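You operate a simulated robot arm through the tools that you are given. There is no shell and no other tool. Be economical: measure what you need, move in short steps, check, and stop when the job is done.

You are at the controls of a simulated robot arm. One attempt, no reset.

## Task
Stack the tin labelled "putty" from the assembly bench on top of the tin marked "grease". Take the twine roll on the assembly bench and put it away on the fourth shelf from the bottom of the grey rack. Put the sandpaper box on the assembly bench away on the top shelf of the brown rack. Put the stacked cups in the white store box. Open the labels drawer, put the fibre packet with the smallest size on its label from the low bench inside and shut the drawer again. The order is free. Set down upright: twine roll, fibre packet.
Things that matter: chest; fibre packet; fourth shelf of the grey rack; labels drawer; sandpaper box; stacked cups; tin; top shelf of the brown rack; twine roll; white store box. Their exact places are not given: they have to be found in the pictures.

Only the result counts: the job must be done as asked and must still hold three seconds after the hand-in. Knocking over, shifting, dropping, spilling or breaking anything else fails it.

## Robot
A 6-joint arm with a two-finger parallel gripper on a trunk, on a base that drives. Base frame: it is fixed to the floor where the robot stands at the start and does not move with it; the origin is under the middle of the robot, x ahead of it, y to its left, z up; the surface under the hand at the start is at about z = 850. Lengths are in mm, angles in degrees, forces in N, time in s.
With the tool pointing down near the work surface it reaches from about 260 to 680 mm from the robot's upright axis, wherever it stands. Its first joint turns from -166.0 to 166.0 degrees. Places, roughly: chest [1800, 1300, 400]; fibre packet [750, 1250, 750]; fourth shelf of the grey rack [-1300, -2300, 1200]; labels drawer [1800, 1300, 500]; sandpaper box [1250, -500, 1000]; stacked cups (8x8x13 cm) [700, 1300, 700]; tin [500, -500, 1000]; top shelf of the brown rack [4300, 3200, 1600]; twine roll [1000, -500, 1000]; white store box (20x30x9 cm) [200, 1600, 600]. Payload 1.57 kg.
The TCP is the grasp point between the finger pads, 30 mm short of the fingertips. In the tool frame z runs along the fingers and y along their closing line. The gripper opens to 110 mm. The fingers are 24 mm wide and 12 mm thick; the gripper's body (48 by 112 mm) begins 78 mm behind the TCP.
Orientation is that of the tool frame in the base frame, as a unit quaternion [w, x, y, z]. With the fingers straight down and closing along the base's y, the tool's x points along the base's -x, its y along +y and its z along -z.

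## Interface
- The arm moves only by the tool nudge_tool. Its argument "rows" is a list of rows, each a list of 3 entries, a list of its own where there are three numbers: the shift along the tool's x, y, z in mm, then the turn, a rotation vector about the tool's x, y, z in degrees, then the gripper command, from -1 (shut) to 1 (fully open), values between in proportion. In form: [[[dx, dy, dz], [rx, ry, rz], jaw], ...]. A call has 1 to 20 rows; each row is the pose to reach, as a shift and turn from the pose commanded when the call began, along the tool's axes at that moment. Rows are played at 5 a second. More than 50 mm and 8.6 degrees between two rows, or a gripper value outside its range, and nothing of the call is played. A pose out of reach is approached as far as the arm can. The call stops where the force on the tool passes 40 N (or 10 N more than at its start, if that is more) or the arm is blocked; 0.2 s more then pass. Each finger travels about 108 mm/s and halts on what it meets, pressing with about 35 N; the grip force reading is that of the motor and also rises with nothing between the fingers. The clock runs only during rows and for 0.2 s after the last one: add rows that repeat a pose to give the fingers time. The reply holds the time, the measured pose of the TCP, the force on the tool along the base axes, the opening and the grip force, in the units named above and with some noise, with the torque about the TCP (base axes, N m) and any sound that the robot's microphone picked up.
- Cameras (640 x 400 px; columns grow to the right, rows downward): "scene" is now at [29.9, 83.3, 1677]; the picture's right is [-0.74, -0.68, 0.00], its down [-0.52, 0.57, -0.64] and it looks along [0.43, -0.47, -0.77] (base axes); focal length 252 px, centre (320, 200). "wrist" rides on the gripper at [70, 16, -141] in the tool frame; the picture's right is [-0.23, 0.97, 0.00], its down [-0.86, -0.20, -0.48] and it looks along [-0.47, -0.11, 0.88] (tool axes); focal length 222 px, centre (320, 200).
- snapshot(camera): a new picture of that camera. The clock stands still meanwhile.
- move_column(by): slides the trunk up (or, below 0, down) by that many mm; the arm and the scene camera ride with it, the base frame stays. It gives what a move gives, with no picture.
- drive_base(legs): drives the robot by 1 to 6 legs, each [ahead, left, turn to the left] in mm, mm and degrees, along the robot's own axes; the way and the turn of a leg run together, so that a leg with both is an arc; at most 1500 mm and 180 degrees a leg. The arm and the cameras ride along, it lands a little off, and it stops where it bumps. It gives what a move gives.
- turn_head(pan, tilt): turns the head with the scene camera to pan (to the left, within 120 degrees either way) and tilt (down, from -29 to 69), counted from straight ahead of the robot. It gives what a move gives.
- locate(camera, pixels): for up to 12 pixels [column, row] of the newest picture of that camera ("zoom" is the newest enlarged one), the place [x, y, z] in the base frame of the surface seen there, good to about 2 mm. The clock stands still meanwhile.
- inspect(camera, box): a new picture of the part [left, top, right, bottom] of that camera's present view, enlarged. The clock stands still meanwhile.
- close_job(): hands the job in; it is judged then, once.

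Keep the steps short. Do not move on a guess: measure, check each grasp and each placing, and mend mistakes. In all there are 124 turns and 118 pictures (those below and enlarged ones count). Leave the gripper open and the arm clear of the work at the hand-in unless told otherwise, and finish with a single line.

The tools are called after "Request:" as a command line: name --argument value ..., lists and objects as JSON in quotes. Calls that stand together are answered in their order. nudge_tool: Moves the arm, as the interface text tells. Its arguments: {"type":"object","properties":{"rows":{"type":"array","items":{"type":"array"}}},"required":["rows"]} The other tools are called the same way: move_column (by) slides the trunk up or down; drive_base (legs) drives the base; turn_head (pan, tilt) turns the head that bears the scene camera; snapshot (camera) takes a picture; locate (camera, pixels) gives the place of the surface under pixels of a picture; inspect (camera, box) takes an enlarged picture of a part of a camera's view; close_job () hands the job in.

At the start:

```text
t: 0.0
eef_pos: [340.1, -181.1, 1198.7]
tool_rot: [0.0, -0.001, 1.0, 0.0]
contact_force: [-0.4, -0.4, 0.4]
moment: [0.01, 0.01, -0.05]
opening: 110.0
finger_force: 0.2
trunk travel left (down, up): [-275.0, 315.0]
robot x, y, heading: [0.5, 0.1, -0.1]
head pan, tilt: [-47.3, 50.3]
```

scene: 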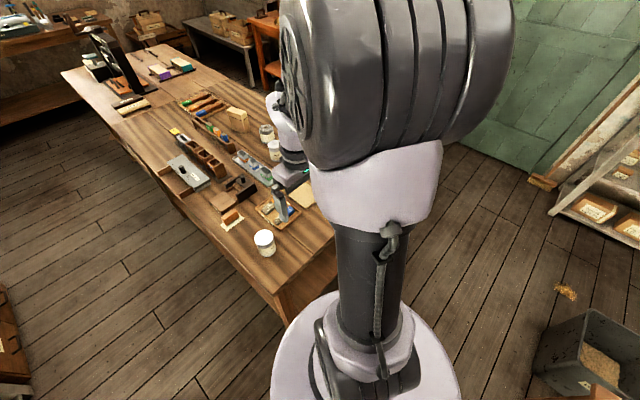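
wrist: 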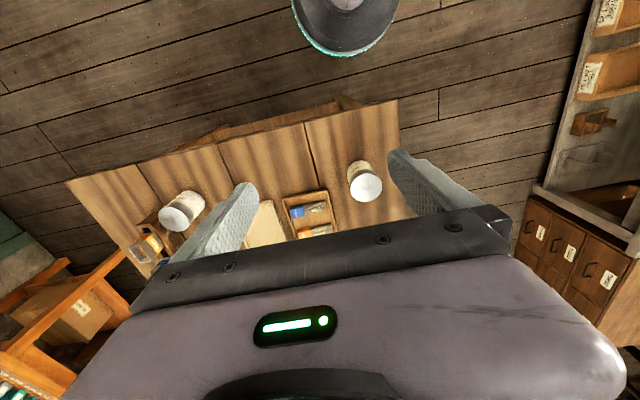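

The bench runs ahead and to the right, with white tins at about (264,242), (267,132) and (274,150). I'll enlarge the bench to read the labels.

Request:
inspect --camera "scene" --box '[150, 80, 340, 270]'

Request:
inspect --camera "scene" --box '[60, 20, 260, 145]'

Request:
inspect --camera "wrist" --box '[60, 100, 420, 280]'

```text
2.11 times, centred on (245, 175) of scene
```

zoom: 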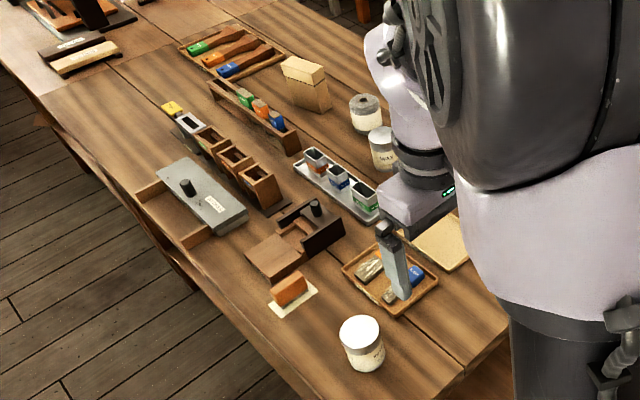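

```text
3.20 times, centred on (160, 82) of scene
```

zoom: 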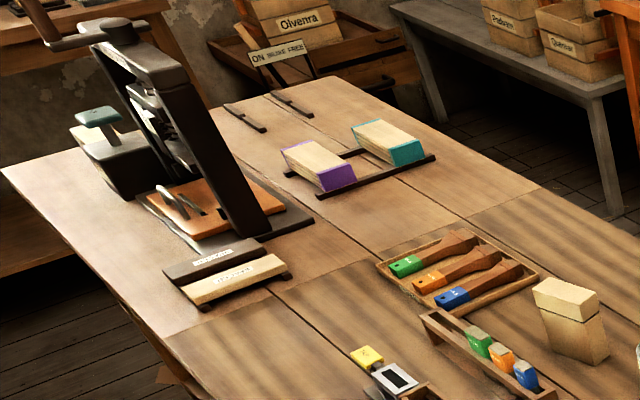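

```text
1.78 times, centred on (240, 190) of wrist
```

zoom: 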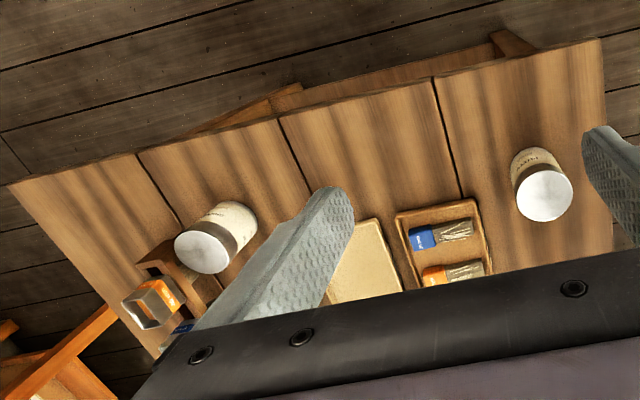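

The arm hides part of the bench. I'll locate what I can and turn the head to survey the left side, where the chest, low bench and store box should be.

Request:
inspect --camera "scene" --box '[240, 110, 310, 180]'

Request:
locate --camera "scene" --pixels '[[263, 237], [266, 127], [274, 145], [237, 110], [237, 125], [284, 320], [180, 230], [60, 72], [300, 195]]'

Request:
locate --camera "wrist" --pixels '[[365, 187], [174, 220], [264, 225], [140, 250], [70, 185], [398, 105]]'

Request:
turn_head --pan 50 --tilt 35

Request:
snapshot --camera "scene"

```text
5.71 times, centred on (275, 145) of scene
```

zoom: 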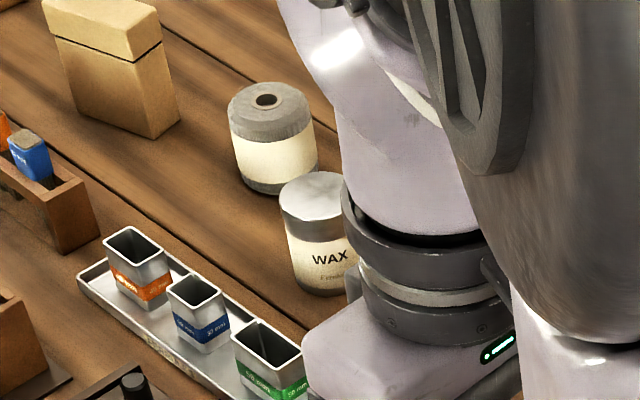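

```text
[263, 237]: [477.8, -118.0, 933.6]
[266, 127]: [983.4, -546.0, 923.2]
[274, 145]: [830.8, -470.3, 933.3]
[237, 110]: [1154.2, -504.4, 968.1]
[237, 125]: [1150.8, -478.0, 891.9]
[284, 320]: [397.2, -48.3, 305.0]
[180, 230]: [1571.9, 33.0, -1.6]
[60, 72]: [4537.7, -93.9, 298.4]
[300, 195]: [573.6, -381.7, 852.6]
```

```text
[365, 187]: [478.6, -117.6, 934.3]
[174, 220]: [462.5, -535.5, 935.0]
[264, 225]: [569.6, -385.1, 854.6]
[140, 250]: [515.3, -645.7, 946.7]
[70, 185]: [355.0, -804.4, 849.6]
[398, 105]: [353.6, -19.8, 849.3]
```

```text
t: 1.7
eef_pos: [339.8, -180.6, 1198.9]
tool_rot: [0.0, -0.001, 1.0, 0.001]
contact_force: [0.1, 0.5, -0.5]
moment: [0.0, 0.0, 0.0]
opening: 110.0
finger_force: 0.0
trunk travel left (down, up): [-275.0, 315.0]
robot x, y, heading: [-6.0, -0.4, -0.1]
head pan, tilt: [50.0, 35.0]
```

```text
111 pictures are left
```

scene: 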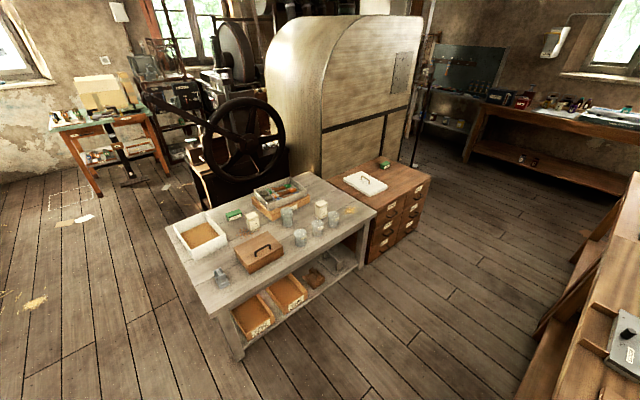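

The low bench is at (270,250) and the chest is at (390,200). I'll enlarge them.

Request:
inspect --camera "scene" --box '[160, 160, 300, 290]'

Request:
inspect --camera "scene" --box '[270, 150, 440, 275]'

Request:
locate --camera "scene" --pixels '[[200, 235], [250, 215], [287, 211], [299, 232], [316, 222], [321, 204], [332, 214], [222, 272], [260, 245], [350, 211], [212, 313], [371, 213]]'

```text
3.08 times, centred on (230, 225) of scene
```

zoom: 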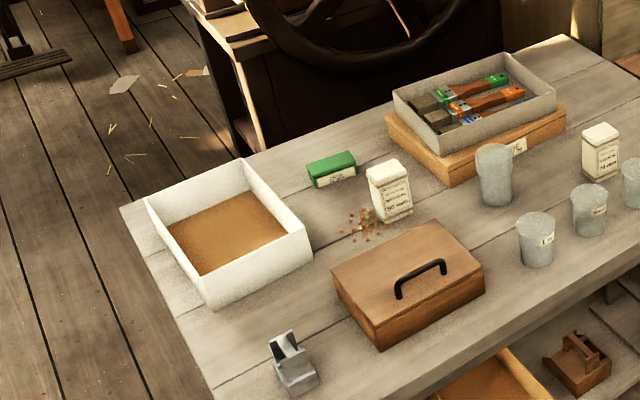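

```text
3.20 times, centred on (355, 212) of scene
```

zoom: 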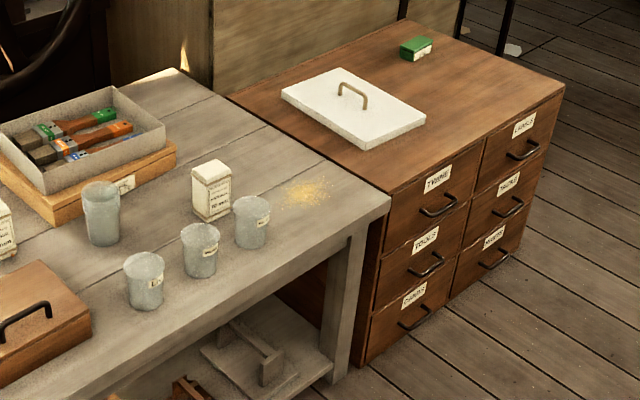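

```text
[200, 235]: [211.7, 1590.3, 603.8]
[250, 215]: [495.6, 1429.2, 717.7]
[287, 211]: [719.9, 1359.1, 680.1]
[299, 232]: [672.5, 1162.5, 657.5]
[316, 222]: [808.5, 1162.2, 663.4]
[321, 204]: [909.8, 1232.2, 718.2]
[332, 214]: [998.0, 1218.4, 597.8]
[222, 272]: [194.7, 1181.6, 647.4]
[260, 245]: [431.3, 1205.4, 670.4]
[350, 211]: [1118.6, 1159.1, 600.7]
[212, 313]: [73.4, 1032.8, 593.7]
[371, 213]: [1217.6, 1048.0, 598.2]
```

Two fibre packets are at about (496,1429) and (910,1232), and the tall cup is at (720,1359). I'll read the tin labels from the wrist camera, then turn the head towards the racks.

Request:
inspect --camera "wrist" --box '[330, 140, 400, 210]'

Request:
inspect --camera "wrist" --box '[140, 170, 220, 250]'

Request:
turn_head --pan -115 --tilt 25

Request:
snapshot --camera "scene"

```text
5.71 times, centred on (365, 175) of wrist
```

zoom: 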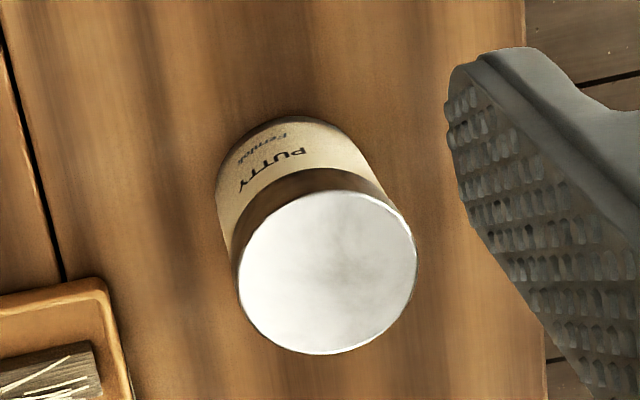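

```text
5.00 times, centred on (180, 210) of wrist
```

zoom: 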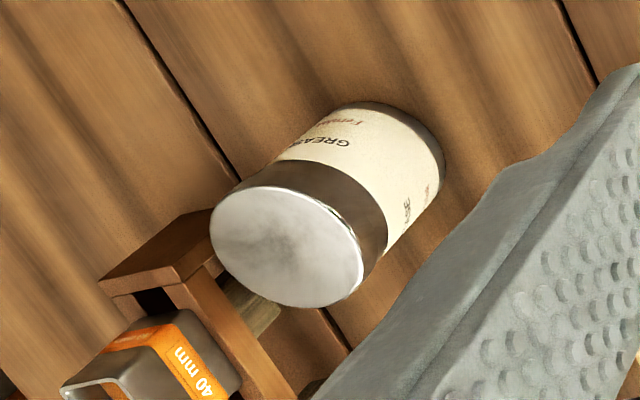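

```text
t: 4.2
eef_pos: [339.0, -181.1, 1198.6]
tool_rot: [0.0, -0.001, 1.0, -0.001]
contact_force: [0.1, 0.2, -0.2]
moment: [0.0, 0.0, -0.01]
opening: 110.0
finger_force: 0.1
trunk travel left (down, up): [-275.0, 315.0]
robot x, y, heading: [2.9, 0.7, -0.1]
head pan, tilt: [-115.0, 25.0]
```

```text
106 pictures are left
```

scene: 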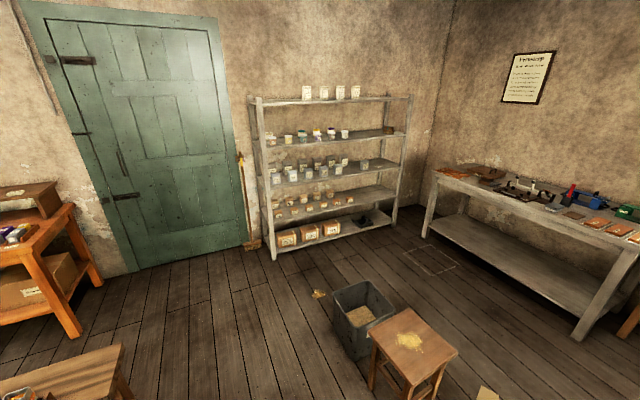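

Putty is the near tin, with its top at (478,-118,934). Grease is the tin at (463,-535,935). Both should be in reach if I shift 250 mm to the right, so I'll do that. I'll also inspect the grey rack.

Request:
inspect --camera "scene" --box '[240, 75, 420, 260]'

Request:
locate --camera "scene" --pixels '[[371, 162], [375, 134], [400, 160], [350, 172], [366, 100], [262, 145], [350, 192], [350, 136], [320, 180], [380, 163], [110, 355], [85, 270]]'

Request:
drive_base --legs '[[0, -250, 0]]'

```text
2.16 times, centred on (330, 168) of scene
```

zoom: 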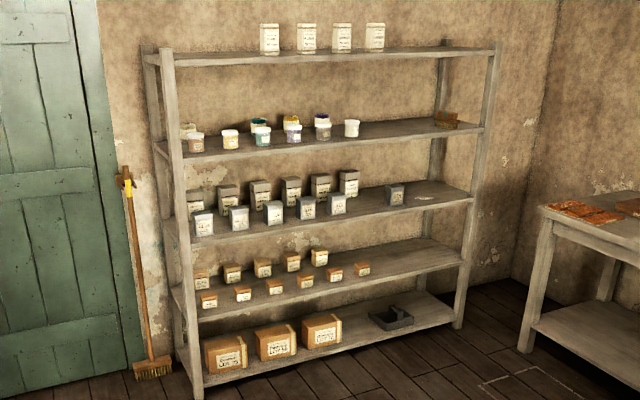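

```text
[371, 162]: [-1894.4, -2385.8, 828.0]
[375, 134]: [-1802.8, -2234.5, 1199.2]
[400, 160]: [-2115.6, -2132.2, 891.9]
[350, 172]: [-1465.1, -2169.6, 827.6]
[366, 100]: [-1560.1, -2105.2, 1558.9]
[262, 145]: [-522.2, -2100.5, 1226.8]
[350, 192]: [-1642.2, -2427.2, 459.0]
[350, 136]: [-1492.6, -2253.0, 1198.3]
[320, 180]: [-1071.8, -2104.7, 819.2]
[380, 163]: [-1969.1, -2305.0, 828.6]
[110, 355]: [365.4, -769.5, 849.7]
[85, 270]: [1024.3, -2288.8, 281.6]
```

```text
t: 6.1
eef_pos: [340.2, -433.4, 1198.8]
tool_rot: [0.0, -0.001, 1.0, 0.0]
contact_force: [0.3, 0.4, 0.0]
moment: [0.05, 0.01, 0.01]
opening: 110.1
finger_force: 0.0
trunk travel left (down, up): [-275.0, 315.0]
robot x, y, heading: [0.6, -257.3, 0.2]
head pan, tilt: [-115.0, 25.0]
```

The shift landed. I'll move above the putty tin at (478,-118), lowering the tool to z≈1000 on the way, with the jaw at 85 mm.

Request:
nudge_tool --rows '[[[-17, 40, 15], [0, 0, 0], 0.55], [[-34, 79, 30], [0, 0, 0], 0.55], [[-52, 118, 45], [0, 0, 0], 0.55], [[-69, 158, 60], [0, 0, 0], 0.55], [[-86, 197, 75], [0, 0, 0], 0.55], [[-103, 236, 90], [0, 0, 0], 0.55], [[-121, 276, 105], [0, 0, 0], 0.55], [[-138.5, 315, 120], [0, 0, 0], 0.55], [[-138.5, 315, 160], [0, 0, 0], 0.55], [[-138.5, 315, 200], [0, 0, 0], 0.55]]'

Request:
turn_head --pan 0 --tilt 45

Request:
snapshot --camera "wrist"

Request:
snapshot --camera "scene"

```text
t: 8.3
eef_pos: [478.8, -116.2, 996.7]
tool_rot: [-0.001, -0.002, 1.0, -0.001]
contact_force: [0.5, -0.7, 0.3]
moment: [-0.02, 0.0, -0.02]
opening: 85.4
finger_force: 0.0
trunk travel left (down, up): [-275.0, 315.0]
robot x, y, heading: [-1.8, -251.1, 0.3]
head pan, tilt: [-115.0, 25.0]
```

```text
t: 10.2
eef_pos: [477.1, -116.5, 996.4]
tool_rot: [0.001, 0.0, 1.0, 0.0]
contact_force: [-0.7, 0.0, 0.0]
moment: [0.0, -0.02, -0.07]
opening: 85.1
finger_force: 0.0
trunk travel left (down, up): [-275.0, 315.0]
robot x, y, heading: [2.4, -250.5, 0.1]
head pan, tilt: [0.0, 45.0]
```

```text
104 pictures are left
```

wrist: 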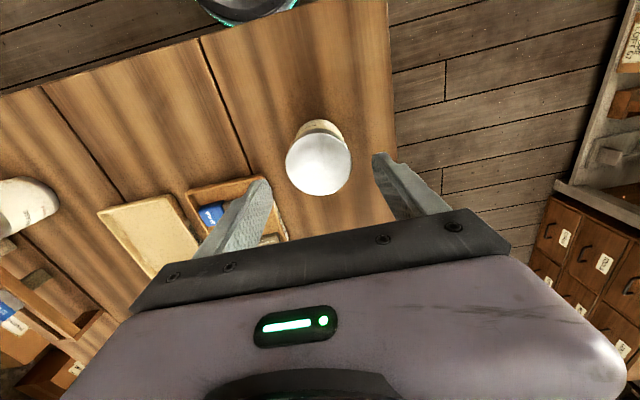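

```text
103 pictures are left
```

scene: 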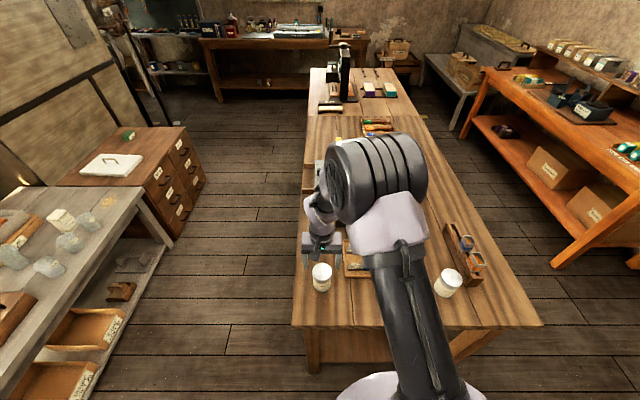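

The tin lies between the fingers at (319,162). I'll measure its rim and the tray edge beside it.

Request:
locate --camera "wrist" --pixels '[[318, 163], [289, 165], [348, 160], [320, 193], [318, 136], [260, 180], [276, 200]]'

Request:
locate --camera "scene" --pixels '[[320, 272], [450, 278], [440, 280], [460, 280], [450, 288], [450, 228], [482, 265]]'

```text
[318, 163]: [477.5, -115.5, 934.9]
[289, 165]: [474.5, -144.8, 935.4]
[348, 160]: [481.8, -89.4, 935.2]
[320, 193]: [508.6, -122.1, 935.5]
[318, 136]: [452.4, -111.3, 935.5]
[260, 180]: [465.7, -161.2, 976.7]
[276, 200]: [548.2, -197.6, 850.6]
```

```text
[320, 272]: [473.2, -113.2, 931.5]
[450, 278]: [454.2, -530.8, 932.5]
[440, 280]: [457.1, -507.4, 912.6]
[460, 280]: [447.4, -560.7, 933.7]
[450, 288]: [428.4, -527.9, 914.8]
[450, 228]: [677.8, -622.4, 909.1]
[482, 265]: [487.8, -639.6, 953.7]
```

The tin's centre is about (479,-117) with a radius of about 30. I'll descend to z≈905 and close.

Request:
nudge_tool --rows '[[[-1, 0, 30], [0, 0, 0], 0.55], [[-2, 0, 60], [0, 0, 0], 0.55], [[-2, 0, 91], [0, 0, 0], 0.55], [[-2, 0, 91], [0, 0, 0], 0.1], [[-2, 0, 91], [0, 0, 0], -0.4], [[-2, 0, 91], [0, 0, 0], -0.6], [[-2, 0, 91], [0, 0, 0], -0.6]]'

```text
t: 11.8
eef_pos: [479.9, -118.3, 904.9]
tool_rot: [0.0, -0.001, 1.0, 0.001]
contact_force: [0.4, 0.3, -0.4]
moment: [-0.01, 0.0, 0.05]
opening: 64.2
finger_force: 35.0
trunk travel left (down, up): [-275.0, 315.0]
robot x, y, heading: [-0.6, -248.0, 0.2]
head pan, tilt: [0.0, 45.0]
```

The grip holds at 64.2 mm. I'll lift to z≈1045 and carry the tin towards the grease tin, stopping short for a look.

Request:
nudge_tool --rows '[[[0, 0, -40], [0, 0, 0], -0.6], [[0, 0, -80], [0, 0, 0], -0.6], [[0, 0, -120], [0, 0, 0], -0.6], [[0, 0, -140], [0, 0, 0], -0.6], [[2, -45, -140], [0, 0, 0], -0.6], [[4, -90, -140], [0, 0, 0], -0.6], [[7, -135, -140], [0, 0, 0], -0.6], [[9, -180, -140], [0, 0, 0], -0.6], [[11, -225, -140], [0, 0, 0], -0.6], [[13, -270, -140], [0, 0, 0], -0.6], [[15, -310, -140], [0, 0, 0], -0.6], [[17, -345, -140], [0, 0, 0], -0.6]]'

Request:
snapshot --camera "wrist"

Request:
snapshot --camera "scene"

```text
t: 14.4
eef_pos: [464.0, -464.9, 1046.7]
tool_rot: [0.0, -0.001, 1.0, -0.001]
contact_force: [0.0, -0.3, -3.2]
moment: [0.0, 0.01, 0.03]
opening: 64.4
finger_force: 34.8
trunk travel left (down, up): [-275.0, 315.0]
robot x, y, heading: [1.1, -257.1, 0.2]
head pan, tilt: [0.0, 45.0]
```

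```text
102 pictures are left
```

wrist: 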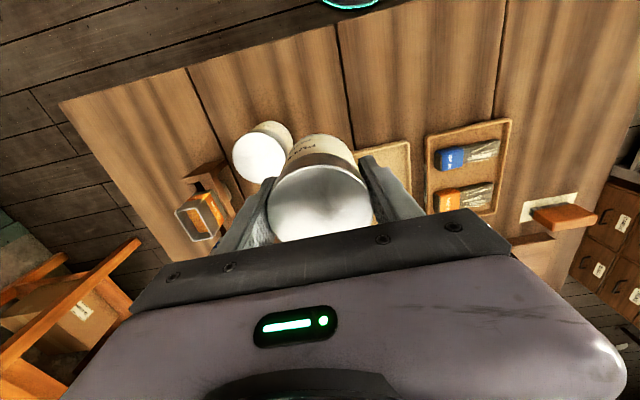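

```text
101 pictures are left
```

scene: 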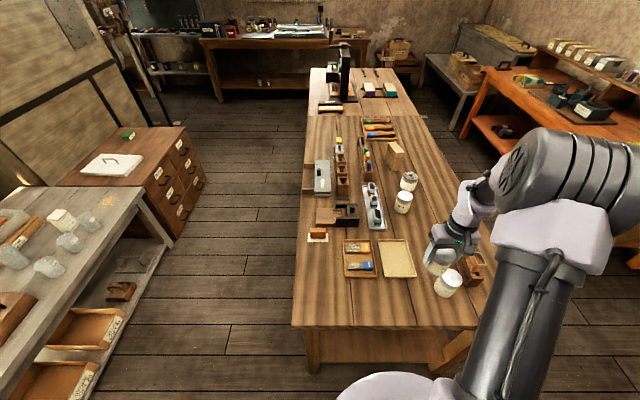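

The grease tin is at (259,158) in the wrist view. I'll measure both rims.

Request:
locate --camera "wrist" --pixels '[[259, 158], [235, 158], [283, 158], [259, 134], [259, 181], [320, 205], [273, 205], [368, 205], [203, 185], [190, 180], [225, 190]]'

Request:
inspect --camera "scene" --box '[400, 220, 500, 310]'

```text
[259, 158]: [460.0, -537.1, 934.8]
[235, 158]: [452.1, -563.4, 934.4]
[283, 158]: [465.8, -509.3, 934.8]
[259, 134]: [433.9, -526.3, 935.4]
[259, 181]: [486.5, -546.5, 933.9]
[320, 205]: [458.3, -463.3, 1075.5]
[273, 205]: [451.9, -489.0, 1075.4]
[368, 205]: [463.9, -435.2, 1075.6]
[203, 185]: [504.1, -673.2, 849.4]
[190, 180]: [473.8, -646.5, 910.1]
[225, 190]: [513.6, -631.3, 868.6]
```

```text
4.44 times, centred on (450, 265) of scene
```

zoom: 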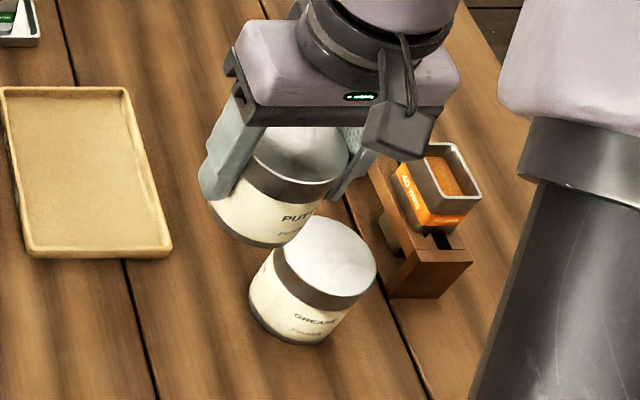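

The grease centre is (460,-536.5), top at 935. I'll shift over it and lower to TCP z≈991.

Request:
nudge_tool --rows '[[[2, -40, 0], [0, 0, 0], -0.6], [[3, -72, 0], [0, 0, 0], -0.6], [[3, -72, 20], [0, 0, 0], -0.6], [[3, -72, 40], [0, 0, 0], -0.6], [[3, -72, 50], [0, 0, 0], -0.6], [[3, -72, 54], [0, 0, 0], -0.6]]'

Request:
snapshot --camera "wrist"

Request:
inspect --camera "scene" --box '[400, 220, 500, 310]'

```text
t: 15.8
eef_pos: [461.2, -533.9, 992.1]
tool_rot: [0.0, -0.001, 1.0, 0.0]
contact_force: [0.5, -0.2, -2.7]
moment: [-0.02, 0.0, 0.0]
opening: 63.9
finger_force: 34.7
trunk travel left (down, up): [-275.0, 315.0]
robot x, y, heading: [-1.4, -253.8, 0.0]
head pan, tilt: [0.0, 45.0]
```

```text
99 pictures are left
```

wrist: 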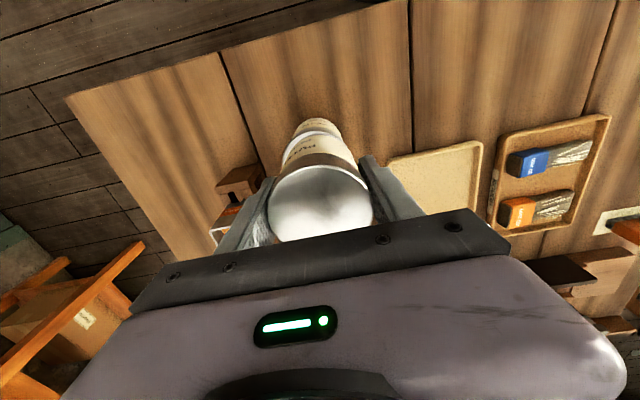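

```text
4.44 times, centred on (450, 265) of scene
```

zoom: 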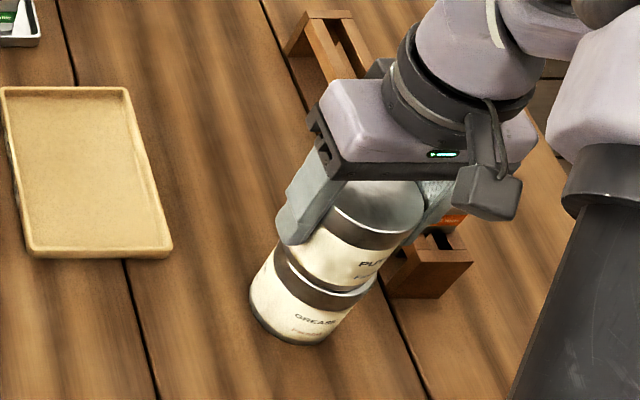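

The tins are aligned. I'll make the last few millimetres gently until contact, then open slowly.

Request:
nudge_tool --rows '[[[0, -1.5, 1], [0, 0, 0], -0.6], [[0, -1.5, 2], [0, 0, 0], -0.6], [[0, -1.5, 3], [0, 0, 0], -0.6]]'

```text
t: 16.6
eef_pos: [460.5, -535.4, 990.3]
tool_rot: [0.0, 0.0, 1.0, -0.002]
contact_force: [-1.5, -0.2, 9.6]
moment: [-0.04, 0.47, 0.02]
opening: 64.1
finger_force: 34.9
trunk travel left (down, up): [-275.0, 315.0]
robot x, y, heading: [-1.5, -254.3, -0.0]
head pan, tilt: [0.0, 45.0]
```

There is contact, about 12 N of change. I'll open to about 84 mm and retreat straight up.

Request:
nudge_tool --rows '[[[0, 0, -1], [0, 0, 0], -0.6], [[0, 0, -1], [0, 0, 0], 0.3], [[0, 0, -1], [0, 0, 0], 0.5], [[0, 0, -1], [0, 0, 0], 0.5], [[0, 0, -35], [0, 0, 0], 0.5], [[0, 0, -75], [0, 0, 0], 0.5], [[0, 0, -120], [0, 0, 0], 0.5], [[0, 0, -165], [0, 0, 0], 0.5]]'

Request:
snapshot --camera "wrist"

Request:
turn_head --pan -45 --tilt 30

Request:
snapshot --camera "scene"

```text
t: 18.4
eef_pos: [458.5, -535.1, 1155.2]
tool_rot: [0.0, -0.002, 1.0, 0.0]
contact_force: [-0.4, -0.3, -0.7]
moment: [0.0, -0.02, 0.02]
opening: 82.3
finger_force: 0.0
trunk travel left (down, up): [-275.0, 315.0]
robot x, y, heading: [-0.7, -251.8, 0.3]
head pan, tilt: [0.0, 45.0]
```

```text
97 pictures are left
```

wrist: 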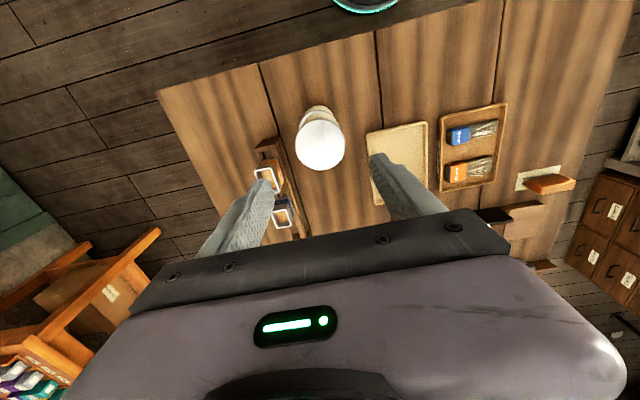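

```text
t: 19.5
eef_pos: [459.7, -536.0, 1153.8]
tool_rot: [0.0, -0.001, 1.0, 0.001]
contact_force: [0.3, 0.4, -0.3]
moment: [0.02, -0.04, -0.01]
opening: 82.7
finger_force: 0.1
trunk travel left (down, up): [-275.0, 315.0]
robot x, y, heading: [0.0, -249.5, 0.2]
head pan, tilt: [-45.0, 30.0]
```

```text
96 pictures are left
```

scene: 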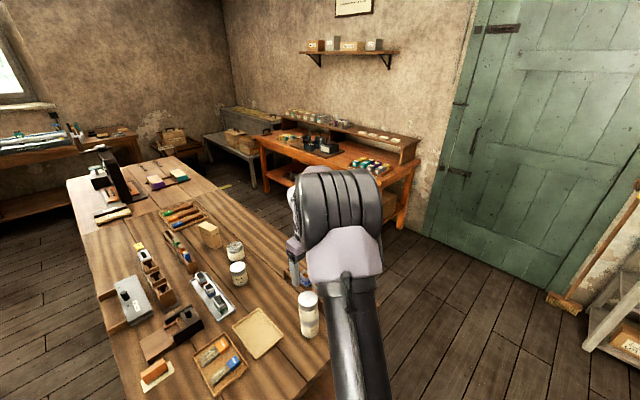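

The stack stands. Next I'll measure the aisle on the right side of the bench, between it and the orange table.

Request:
locate --camera "scene" --pixels '[[401, 227], [265, 193], [374, 203], [240, 215], [312, 262], [237, 251], [235, 244], [209, 229], [203, 237], [217, 235], [260, 206]]'

Request:
inspect --camera "scene" --box '[190, 205, 270, 290]'

```text
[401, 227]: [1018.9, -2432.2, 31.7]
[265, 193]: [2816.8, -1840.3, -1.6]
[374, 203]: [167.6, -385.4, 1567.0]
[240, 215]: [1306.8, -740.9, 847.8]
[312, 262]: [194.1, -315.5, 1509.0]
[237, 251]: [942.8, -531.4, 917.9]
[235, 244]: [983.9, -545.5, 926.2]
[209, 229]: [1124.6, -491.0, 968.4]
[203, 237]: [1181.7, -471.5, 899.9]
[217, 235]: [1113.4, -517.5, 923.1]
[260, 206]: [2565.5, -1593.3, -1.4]
```

```text
4.71 times, centred on (230, 248) of scene
```

zoom: 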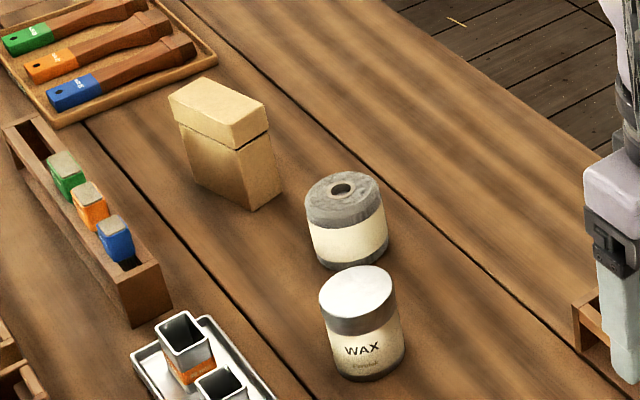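

The aisle is about 1 m wide: bench edge y≈-804, table y≈-1840. I'll drive around the bench end into the aisle and face the twine roll from the right side. The tool stays at z≈1155, above everything.

Request:
drive_base --legs '[[0, -940, 0], [1030, 0, 0], [0, 0, 90]]'

Request:
turn_head --pan 0 --tilt 55

Request:
snapshot --camera "scene"

Request:
snapshot --camera "wrist"

```text
t: 33.1
eef_pos: [1325.1, -699.9, 1154.7]
tool_rot: [0.0, 0.709, -0.705, 0.001]
contact_force: [-0.2, 0.8, 1.3]
moment: [0.0, -0.02, -0.03]
opening: 82.5
finger_force: 0.0
trunk travel left (down, up): [-275.0, 315.0]
robot x, y, heading: [1041.6, -1160.9, 90.4]
head pan, tilt: [-45.0, 30.0]
```

```text
t: 34.2
eef_pos: [1324.8, -701.0, 1154.5]
tool_rot: [0.0, 0.709, -0.705, 0.0]
contact_force: [0.4, -0.9, -0.2]
moment: [0.0, -0.04, 0.02]
opening: 82.6
finger_force: 0.0
trunk travel left (down, up): [-275.0, 315.0]
robot x, y, heading: [1041.5, -1163.9, 90.5]
head pan, tilt: [0.0, 55.0]
```

```text
94 pictures are left
```

scene: 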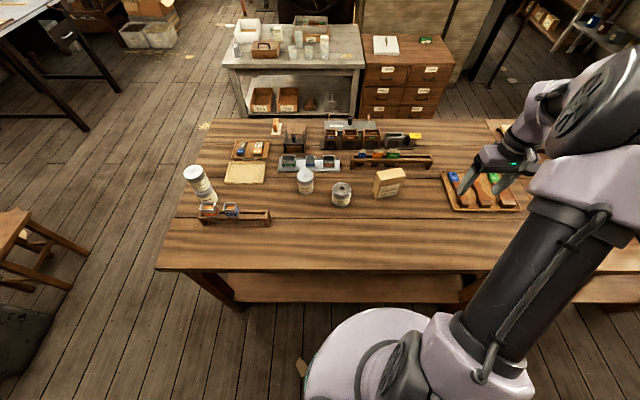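

```text
93 pictures are left
```

wrist: 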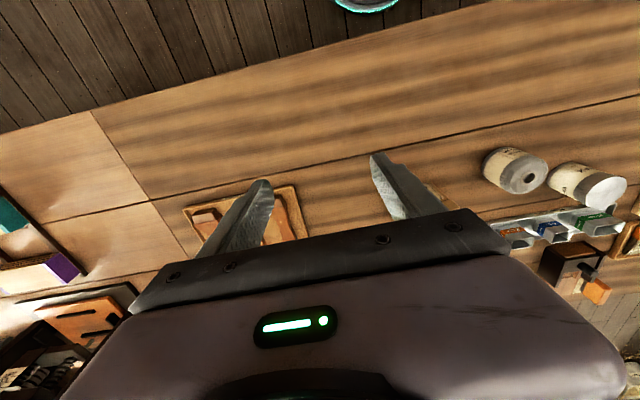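

The twine roll is at (341,194) and the sandpaper box at (388,183). I'll enlarge and measure both.

Request:
inspect --camera "scene" --box '[285, 155, 415, 220]'

Request:
locate --camera "scene" --pixels '[[341, 186], [333, 187], [351, 187], [341, 200], [306, 174], [304, 185], [376, 188], [374, 175], [405, 172], [388, 172], [388, 190], [402, 180]]'

Request:
locate --camera "wrist" --pixels '[[529, 177], [514, 180], [545, 172], [607, 190]]'

```text
4.92 times, centred on (350, 188) of scene
```

zoom: 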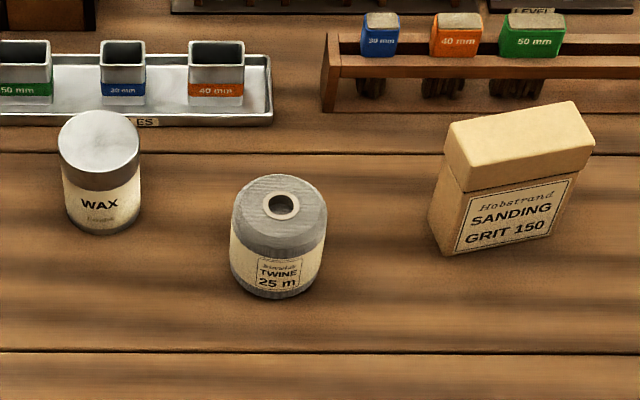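

```text
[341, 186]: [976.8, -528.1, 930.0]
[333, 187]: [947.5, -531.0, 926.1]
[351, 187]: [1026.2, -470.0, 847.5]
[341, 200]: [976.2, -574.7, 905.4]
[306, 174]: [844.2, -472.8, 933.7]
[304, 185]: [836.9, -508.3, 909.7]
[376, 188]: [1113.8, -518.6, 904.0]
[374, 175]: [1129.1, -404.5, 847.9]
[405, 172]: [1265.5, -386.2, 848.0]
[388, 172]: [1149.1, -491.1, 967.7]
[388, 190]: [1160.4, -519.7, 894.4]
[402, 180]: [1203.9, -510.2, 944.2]
```

```text
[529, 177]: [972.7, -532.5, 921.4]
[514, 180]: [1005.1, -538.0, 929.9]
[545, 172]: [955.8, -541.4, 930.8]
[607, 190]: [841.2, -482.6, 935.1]
```

The roll's centre is about (976,-538), diameter about 74, top 930. For the shelf I'll grasp it with the tool tilted 45° forward. Now to a pre-grasp pose 140 mm back along the approach line.

Request:
nudge_tool --rows '[[[-7, 39, 18], [0, -5, 0], 0.8], [[-14, 78, 36], [0, -10, 0], 0.8], [[-21, 116, 54], [0, -15, 0], 0.8], [[-28, 155, 72], [0, -20, 0], 0.8], [[-35, 194, 90], [0, -25, 0], 0.8], [[-42, 233, 108], [0, -30, 0], 0.8], [[-48, 271, 126], [0, -35, 0], 0.8], [[-55, 310, 144], [0, -40, 0], 0.8], [[-62, 349, 162], [0, -45, 0], 0.8]]'

Request:
snapshot --camera "wrist"

Request:
snapshot --camera "scene"

```text
t: 36.2
eef_pos: [985.2, -584.9, 1037.2]
tool_rot: [0.202, -0.66, 0.664, 0.286]
contact_force: [-0.3, 0.1, 0.3]
moment: [-0.01, 0.0, 0.02]
opening: 98.7
finger_force: 0.0
out of reach, approached as far as the arm can: row 5, 6, 7, 8, 9
trunk travel left (down, up): [-275.0, 315.0]
robot x, y, heading: [1040.4, -1163.2, 90.1]
head pan, tilt: [0.0, 55.0]
```

```text
91 pictures are left
```

wrist: 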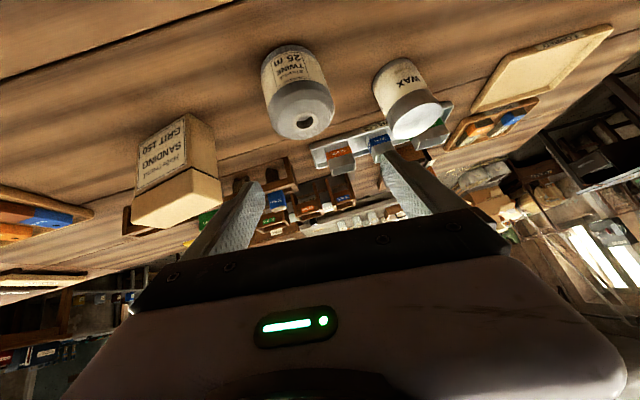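

```text
90 pictures are left
```

scene: 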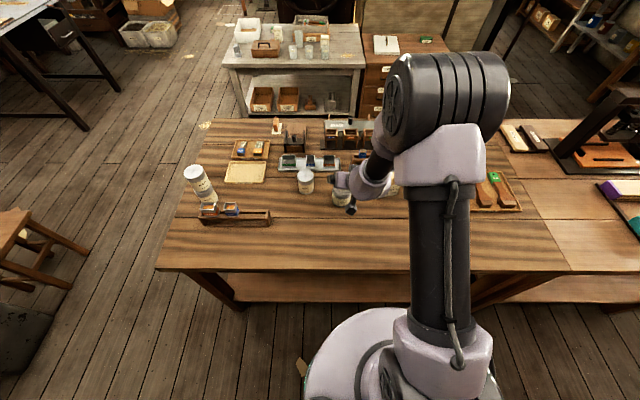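

The arm can't fold that much this close: it reached about 41° tilt but sat further out. I'll back the base off 90 mm, then check the pose again.

Request:
drive_base --legs '[[-90, 0, 0]]'

Request:
nudge_tool --rows '[[[0, 0, 0], [0, 0, 0], 0.8]]'

```text
t: 37.3
eef_pos: [988.9, -675.7, 1037.9]
tool_rot: [0.202, -0.66, 0.664, 0.287]
contact_force: [-0.4, 0.2, -0.3]
moment: [-0.04, 0.01, 0.03]
opening: 98.9
finger_force: 0.1
trunk travel left (down, up): [-275.0, 315.0]
robot x, y, heading: [1041.1, -1247.0, 90.5]
head pan, tilt: [0.0, 55.0]
```

```text
t: 37.7
eef_pos: [987.0, -674.9, 1038.8]
tool_rot: [0.202, -0.659, 0.665, 0.287]
contact_force: [0.7, -0.3, 0.5]
moment: [0.01, 0.02, 0.0]
opening: 99.1
finger_force: 0.1
trunk travel left (down, up): [-275.0, 315.0]
robot x, y, heading: [1047.1, -1250.9, 90.1]
head pan, tilt: [0.0, 55.0]
```

The pose held. I'll correct the orientation to exactly 45° forward and go to the pre-grasp at (976,-638,993).

Request:
nudge_tool --rows '[[[1, 1.5, 20], [2, -1.5, -1], 0.8], [[1.5, 3, 40], [4.1, -2.9, -1.9], 0.8], [[2, 4.4, 60], [6.2, -4.4, -2.9], 0.8]]'

Request:
snapshot --camera "wrist"

```text
t: 38.5
eef_pos: [999.7, -629.1, 1022.5]
tool_rot: [0.216, -0.66, 0.66, 0.286]
contact_force: [-0.1, 0.1, 0.1]
moment: [0.0, -0.02, 0.01]
opening: 98.8
finger_force: 0.0
out of reach, approached as far as the arm can: row 1, 2, 3
trunk travel left (down, up): [-275.0, 315.0]
robot x, y, heading: [1041.5, -1250.2, 90.5]
head pan, tilt: [0.0, 55.0]
```

```text
89 pictures are left
```

wrist: 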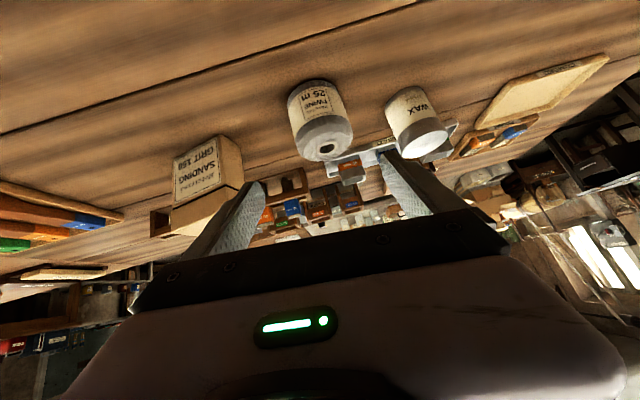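

This looks like a wrist-pitch limit because the forearm is too steep. Lowering the trunk should flatten it, so I'll raise the tool 120 mm first and then lower the trunk 170 mm.

Request:
nudge_tool --rows '[[[-26, 4, -30], [0, 0, 0], 0.8], [[-52, 8, -60], [0, 0, 0], 0.8], [[-78, 12, -90], [0, 0, 0], 0.8]]'

Request:
move_column --by -170

```text
t: 39.3
eef_pos: [996.8, -632.4, 1143.5]
tool_rot: [-0.216, 0.66, -0.66, -0.287]
contact_force: [0.1, -1.2, 0.1]
moment: [0.0, 0.01, 0.01]
opening: 99.2
finger_force: 0.1
trunk travel left (down, up): [-275.0, 315.0]
robot x, y, heading: [1043.8, -1251.9, 90.6]
head pan, tilt: [0.0, 55.0]
```

```text
t: 41.3
eef_pos: [997.0, -630.8, 971.3]
tool_rot: [-0.217, 0.66, -0.66, -0.287]
contact_force: [-1.0, 0.6, -0.7]
moment: [0.02, -0.02, 0.01]
opening: 99.1
finger_force: 0.2
trunk travel left (down, up): [-105.0, 485.0]
robot x, y, heading: [1044.6, -1251.6, 90.4]
head pan, tilt: [0.0, 55.0]
```

The trunk is lower. I'll correct the orientation again, towards pre-grasp (976,-630,985).

Request:
nudge_tool --rows '[[[-5, 11, -4], [2.6, -1.6, -1.1], 0.8], [[-9.3, 22.2, -7.8], [5.2, -3.2, -2.2], 0.8], [[-9.3, 22.2, -7.8], [5.2, -3.2, -2.2], 0.8]]'

Request:
snapshot --camera "wrist"

```text
t: 42.1
eef_pos: [1033.2, -639.0, 970.6]
tool_rot: [-0.258, 0.663, -0.641, -0.287]
contact_force: [0.2, 0.1, 0.1]
moment: [0.0, 0.02, 0.05]
opening: 99.1
finger_force: 0.0
out of reach, approached as far as the arm can: row 1, 2, 3
trunk travel left (down, up): [-105.0, 485.0]
robot x, y, heading: [1042.1, -1249.3, 90.4]
head pan, tilt: [0.0, 55.0]
```

```text
88 pictures are left
```

wrist: 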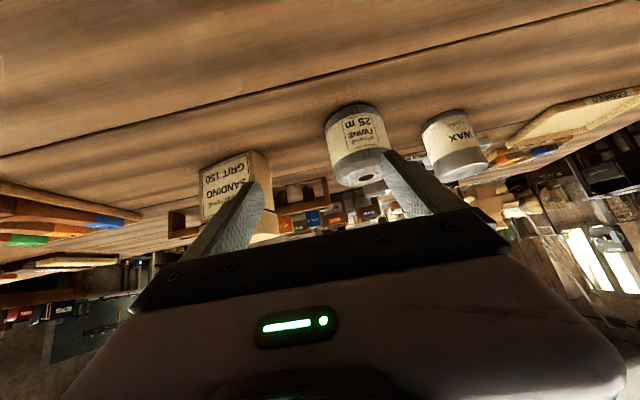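

It tilted but drifted in x, so 45° sits on the wrist's limit. About 32° is enough to clear the shelf above, so I'll reorient to 32° and go to pre-grasp (976,-591,978).

Request:
nudge_tool --rows '[[[-13, 18, 11], [0.9, 4.4, 0.4], 0.8], [[-26, 37, 21], [1.9, 8.9, 0.7], 0.8], [[-39.5, 55, 32], [2.8, 13.3, 1.1], 0.8], [[-39.5, 55, 32], [2.8, 13.3, 1.1], 0.8]]'

Request:
snapshot --camera "wrist"

Request:
snapshot --camera "scene"

```text
t: 43.1
eef_pos: [921.6, -579.9, 990.7]
tool_rot: [0.208, -0.667, 0.693, 0.18]
contact_force: [0.2, -0.1, -0.3]
moment: [-0.08, 0.01, -0.03]
opening: 99.0
finger_force: 0.1
out of reach, approached as far as the arm can: row 1
trunk travel left (down, up): [-105.0, 485.0]
robot x, y, heading: [1043.1, -1247.5, 90.2]
head pan, tilt: [0.0, 55.0]
```

```text
87 pictures are left
```

wrist: 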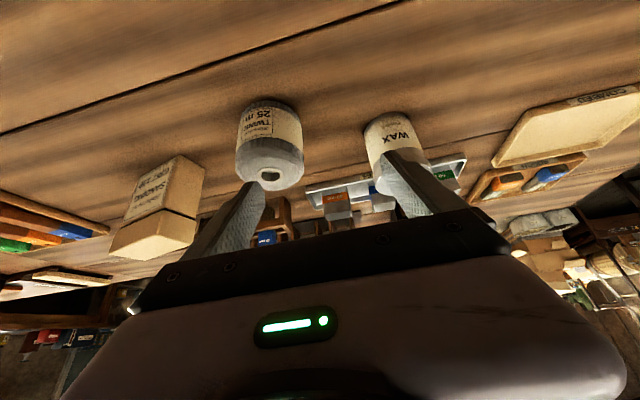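

```text
86 pictures are left
```

scene: 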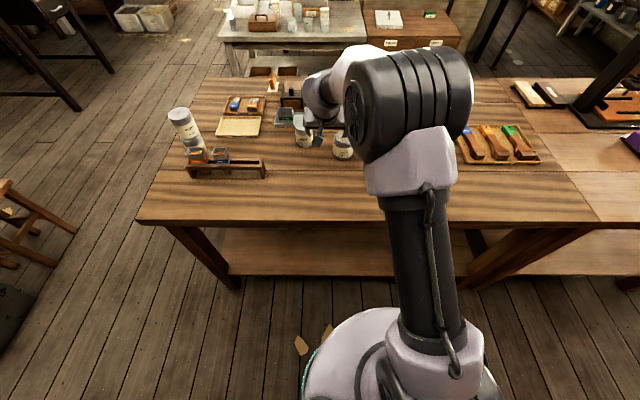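

The commanded pose carries over even when unreached, so the last move stacked on the old target. It's now reached exactly, at 32° with x=921. I'll correct to (976,-591,978).

Request:
nudge_tool --rows '[[[7.3, -27, 3.8], [-1.4, -0.1, -0.7], 0.8], [[14.6, -54.5, 7.6], [-2.8, -0.2, -1.4], 0.8], [[14.6, -54.5, 7.6], [-2.8, -0.2, -1.4], 0.8]]'

Request:
snapshot --camera "wrist"

```text
t: 43.9
eef_pos: [969.1, -600.2, 969.1]
tool_rot: [0.202, -0.678, 0.68, 0.194]
contact_force: [-0.5, -0.2, 0.4]
moment: [0.01, 0.01, 0.0]
opening: 99.0
finger_force: 0.0
out of reach, approached as far as the arm can: row 1, 2, 3
trunk travel left (down, up): [-105.0, 485.0]
robot x, y, heading: [1044.3, -1250.1, 90.2]
head pan, tilt: [0.0, 55.0]
```

```text
85 pictures are left
```

wrist: 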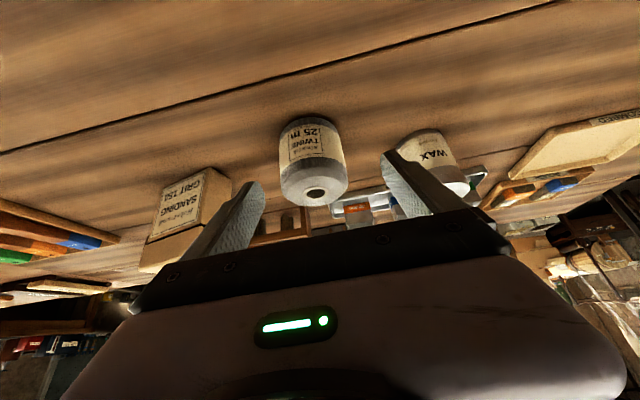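

The arm works better when the target is off to its side (it reached fully at 10° off-axis). I'll shift the base right by 80 mm to get that offset, then move back over the roll.

Request:
drive_base --legs '[[0, -80, 0]]'

Request:
nudge_tool --rows '[[[0, 30, 0], [0, 0, 0], 0.8], [[0, 60, 0], [0, 0, 0], 0.8], [[0, 80, 0], [0, 0, 0], 0.8], [[0, 80, 0], [0, 0, 0], 0.8]]'

```text
t: 44.9
eef_pos: [1049.5, -600.1, 968.3]
tool_rot: [0.203, -0.677, 0.68, 0.194]
contact_force: [0.8, -0.4, -0.3]
moment: [0.0, 0.03, 0.02]
opening: 99.0
finger_force: 0.1
trunk travel left (down, up): [-105.0, 485.0]
robot x, y, heading: [1125.4, -1247.8, 90.3]
head pan, tilt: [0.0, 55.0]
```

```text
t: 45.9
eef_pos: [968.3, -598.3, 969.0]
tool_rot: [0.203, -0.678, 0.68, 0.194]
contact_force: [-0.3, 0.1, 0.3]
moment: [0.02, 0.02, -0.02]
opening: 99.1
finger_force: 0.1
trunk travel left (down, up): [-105.0, 485.0]
robot x, y, heading: [1126.1, -1250.7, 90.5]
head pan, tilt: [0.0, 55.0]
```

Reached cleanly. I'll take a wrist view and measure the roll.

Request:
snapshot --camera "wrist"

Request:
locate --camera "wrist" --pixels '[[313, 165], [284, 165], [344, 165], [306, 140], [316, 203], [300, 195], [318, 180], [316, 190]]'

```text
84 pictures are left
```

wrist: 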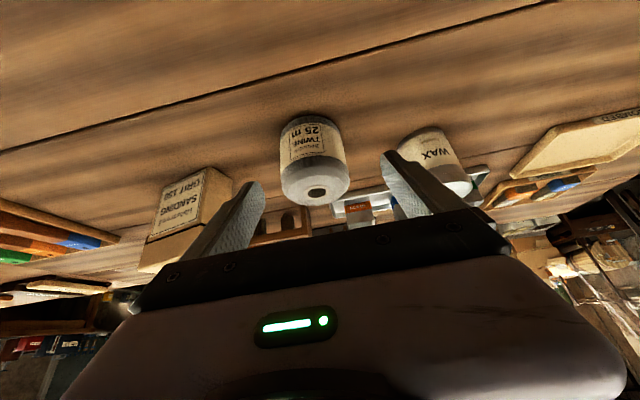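

```text
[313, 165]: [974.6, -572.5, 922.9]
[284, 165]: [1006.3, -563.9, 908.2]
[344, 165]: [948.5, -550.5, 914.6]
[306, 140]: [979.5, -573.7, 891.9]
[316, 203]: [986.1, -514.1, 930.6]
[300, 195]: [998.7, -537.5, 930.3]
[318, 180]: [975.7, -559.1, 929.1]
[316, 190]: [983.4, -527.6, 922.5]
```

The roll's centre is about (978,-538), radius about 35. I'll align and advance along the finger axis to TCP (978,-538,893).

Request:
nudge_tool --rows '[[[-10.8, -9.7, 0], [0, 0, 0], 0.8], [[-10.8, -9.7, 32], [0, 0, 0], 0.8], [[-10.8, -9.7, 64], [0, 0, 0], 0.8], [[-10.8, -9.7, 96], [0, 0, 0], 0.8], [[-10.8, -9.7, 96], [0, 0, 0], 0.8]]'

Request:
snapshot --camera "wrist"

```text
t: 47.1
eef_pos: [979.5, -536.7, 893.3]
tool_rot: [0.203, -0.677, 0.68, 0.194]
contact_force: [-0.4, 0.2, -0.4]
moment: [-0.01, 0.02, 0.02]
opening: 99.1
finger_force: 0.1
trunk travel left (down, up): [-105.0, 485.0]
robot x, y, heading: [1125.9, -1247.4, 90.5]
head pan, tilt: [0.0, 55.0]
```

```text
83 pictures are left
```

wrist: 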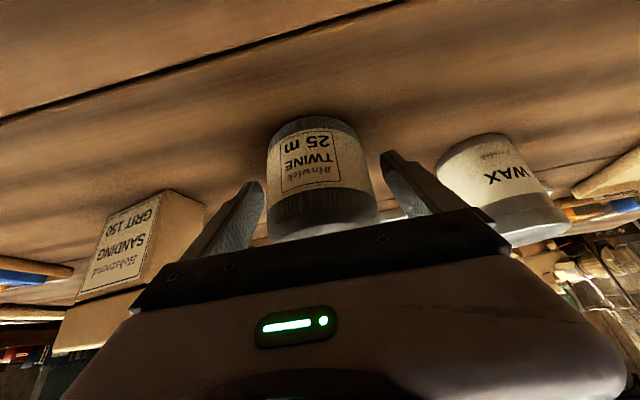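

The roll sits between the fingers with good clearance. I'll close and lift.

Request:
nudge_tool --rows '[[[0, 0, 0], [0, 0, 0], 0.3], [[0, 0, 0], [0, 0, 0], -0.2], [[0, 0, 0], [0, 0, 0], -0.5], [[0, 0, 0], [0, 0, 0], -0.5]]'

Request:
nudge_tool --rows '[[[-5, 0, -8.5], [0, 0, 0], -0.5], [[-20, 0, -34], [0, 0, 0], -0.5], [[-40, 0, -65], [0, 0, 0], -0.5], [[-60, 0, -97], [0, 0, 0], -0.5], [[-80, 0, -130], [0, 0, 0], -0.5]]'

Request:
snapshot --camera "wrist"

```text
t: 48.1
eef_pos: [979.9, -537.6, 894.1]
tool_rot: [0.203, -0.677, 0.68, 0.194]
contact_force: [0.9, -0.3, -0.3]
moment: [0.02, 0.03, 0.0]
opening: 72.9
finger_force: 35.2
trunk travel left (down, up): [-105.0, 485.0]
robot x, y, heading: [1119.8, -1248.2, 90.5]
head pan, tilt: [0.0, 55.0]
```

```text
t: 49.3
eef_pos: [972.9, -568.2, 1024.4]
tool_rot: [0.222, -0.671, 0.679, 0.198]
contact_force: [-0.6, -0.1, -1.2]
moment: [0.01, 0.03, -0.01]
opening: 73.0
finger_force: 35.2
out of reach, approached as far as the arm can: row 3, 4, 5
trunk travel left (down, up): [-105.0, 485.0]
robot x, y, heading: [1124.8, -1252.6, 90.3]
head pan, tilt: [0.0, 55.0]
```

```text
82 pictures are left
```

wrist: 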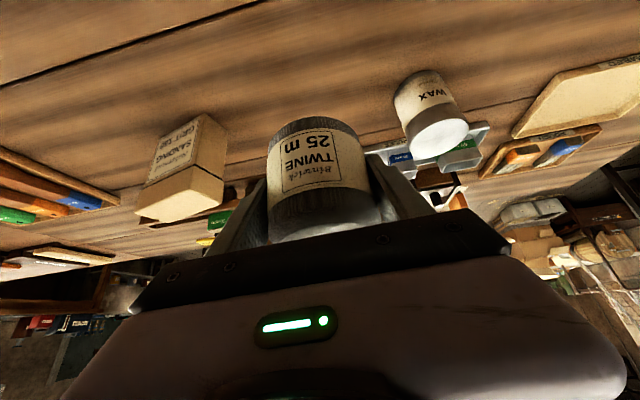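

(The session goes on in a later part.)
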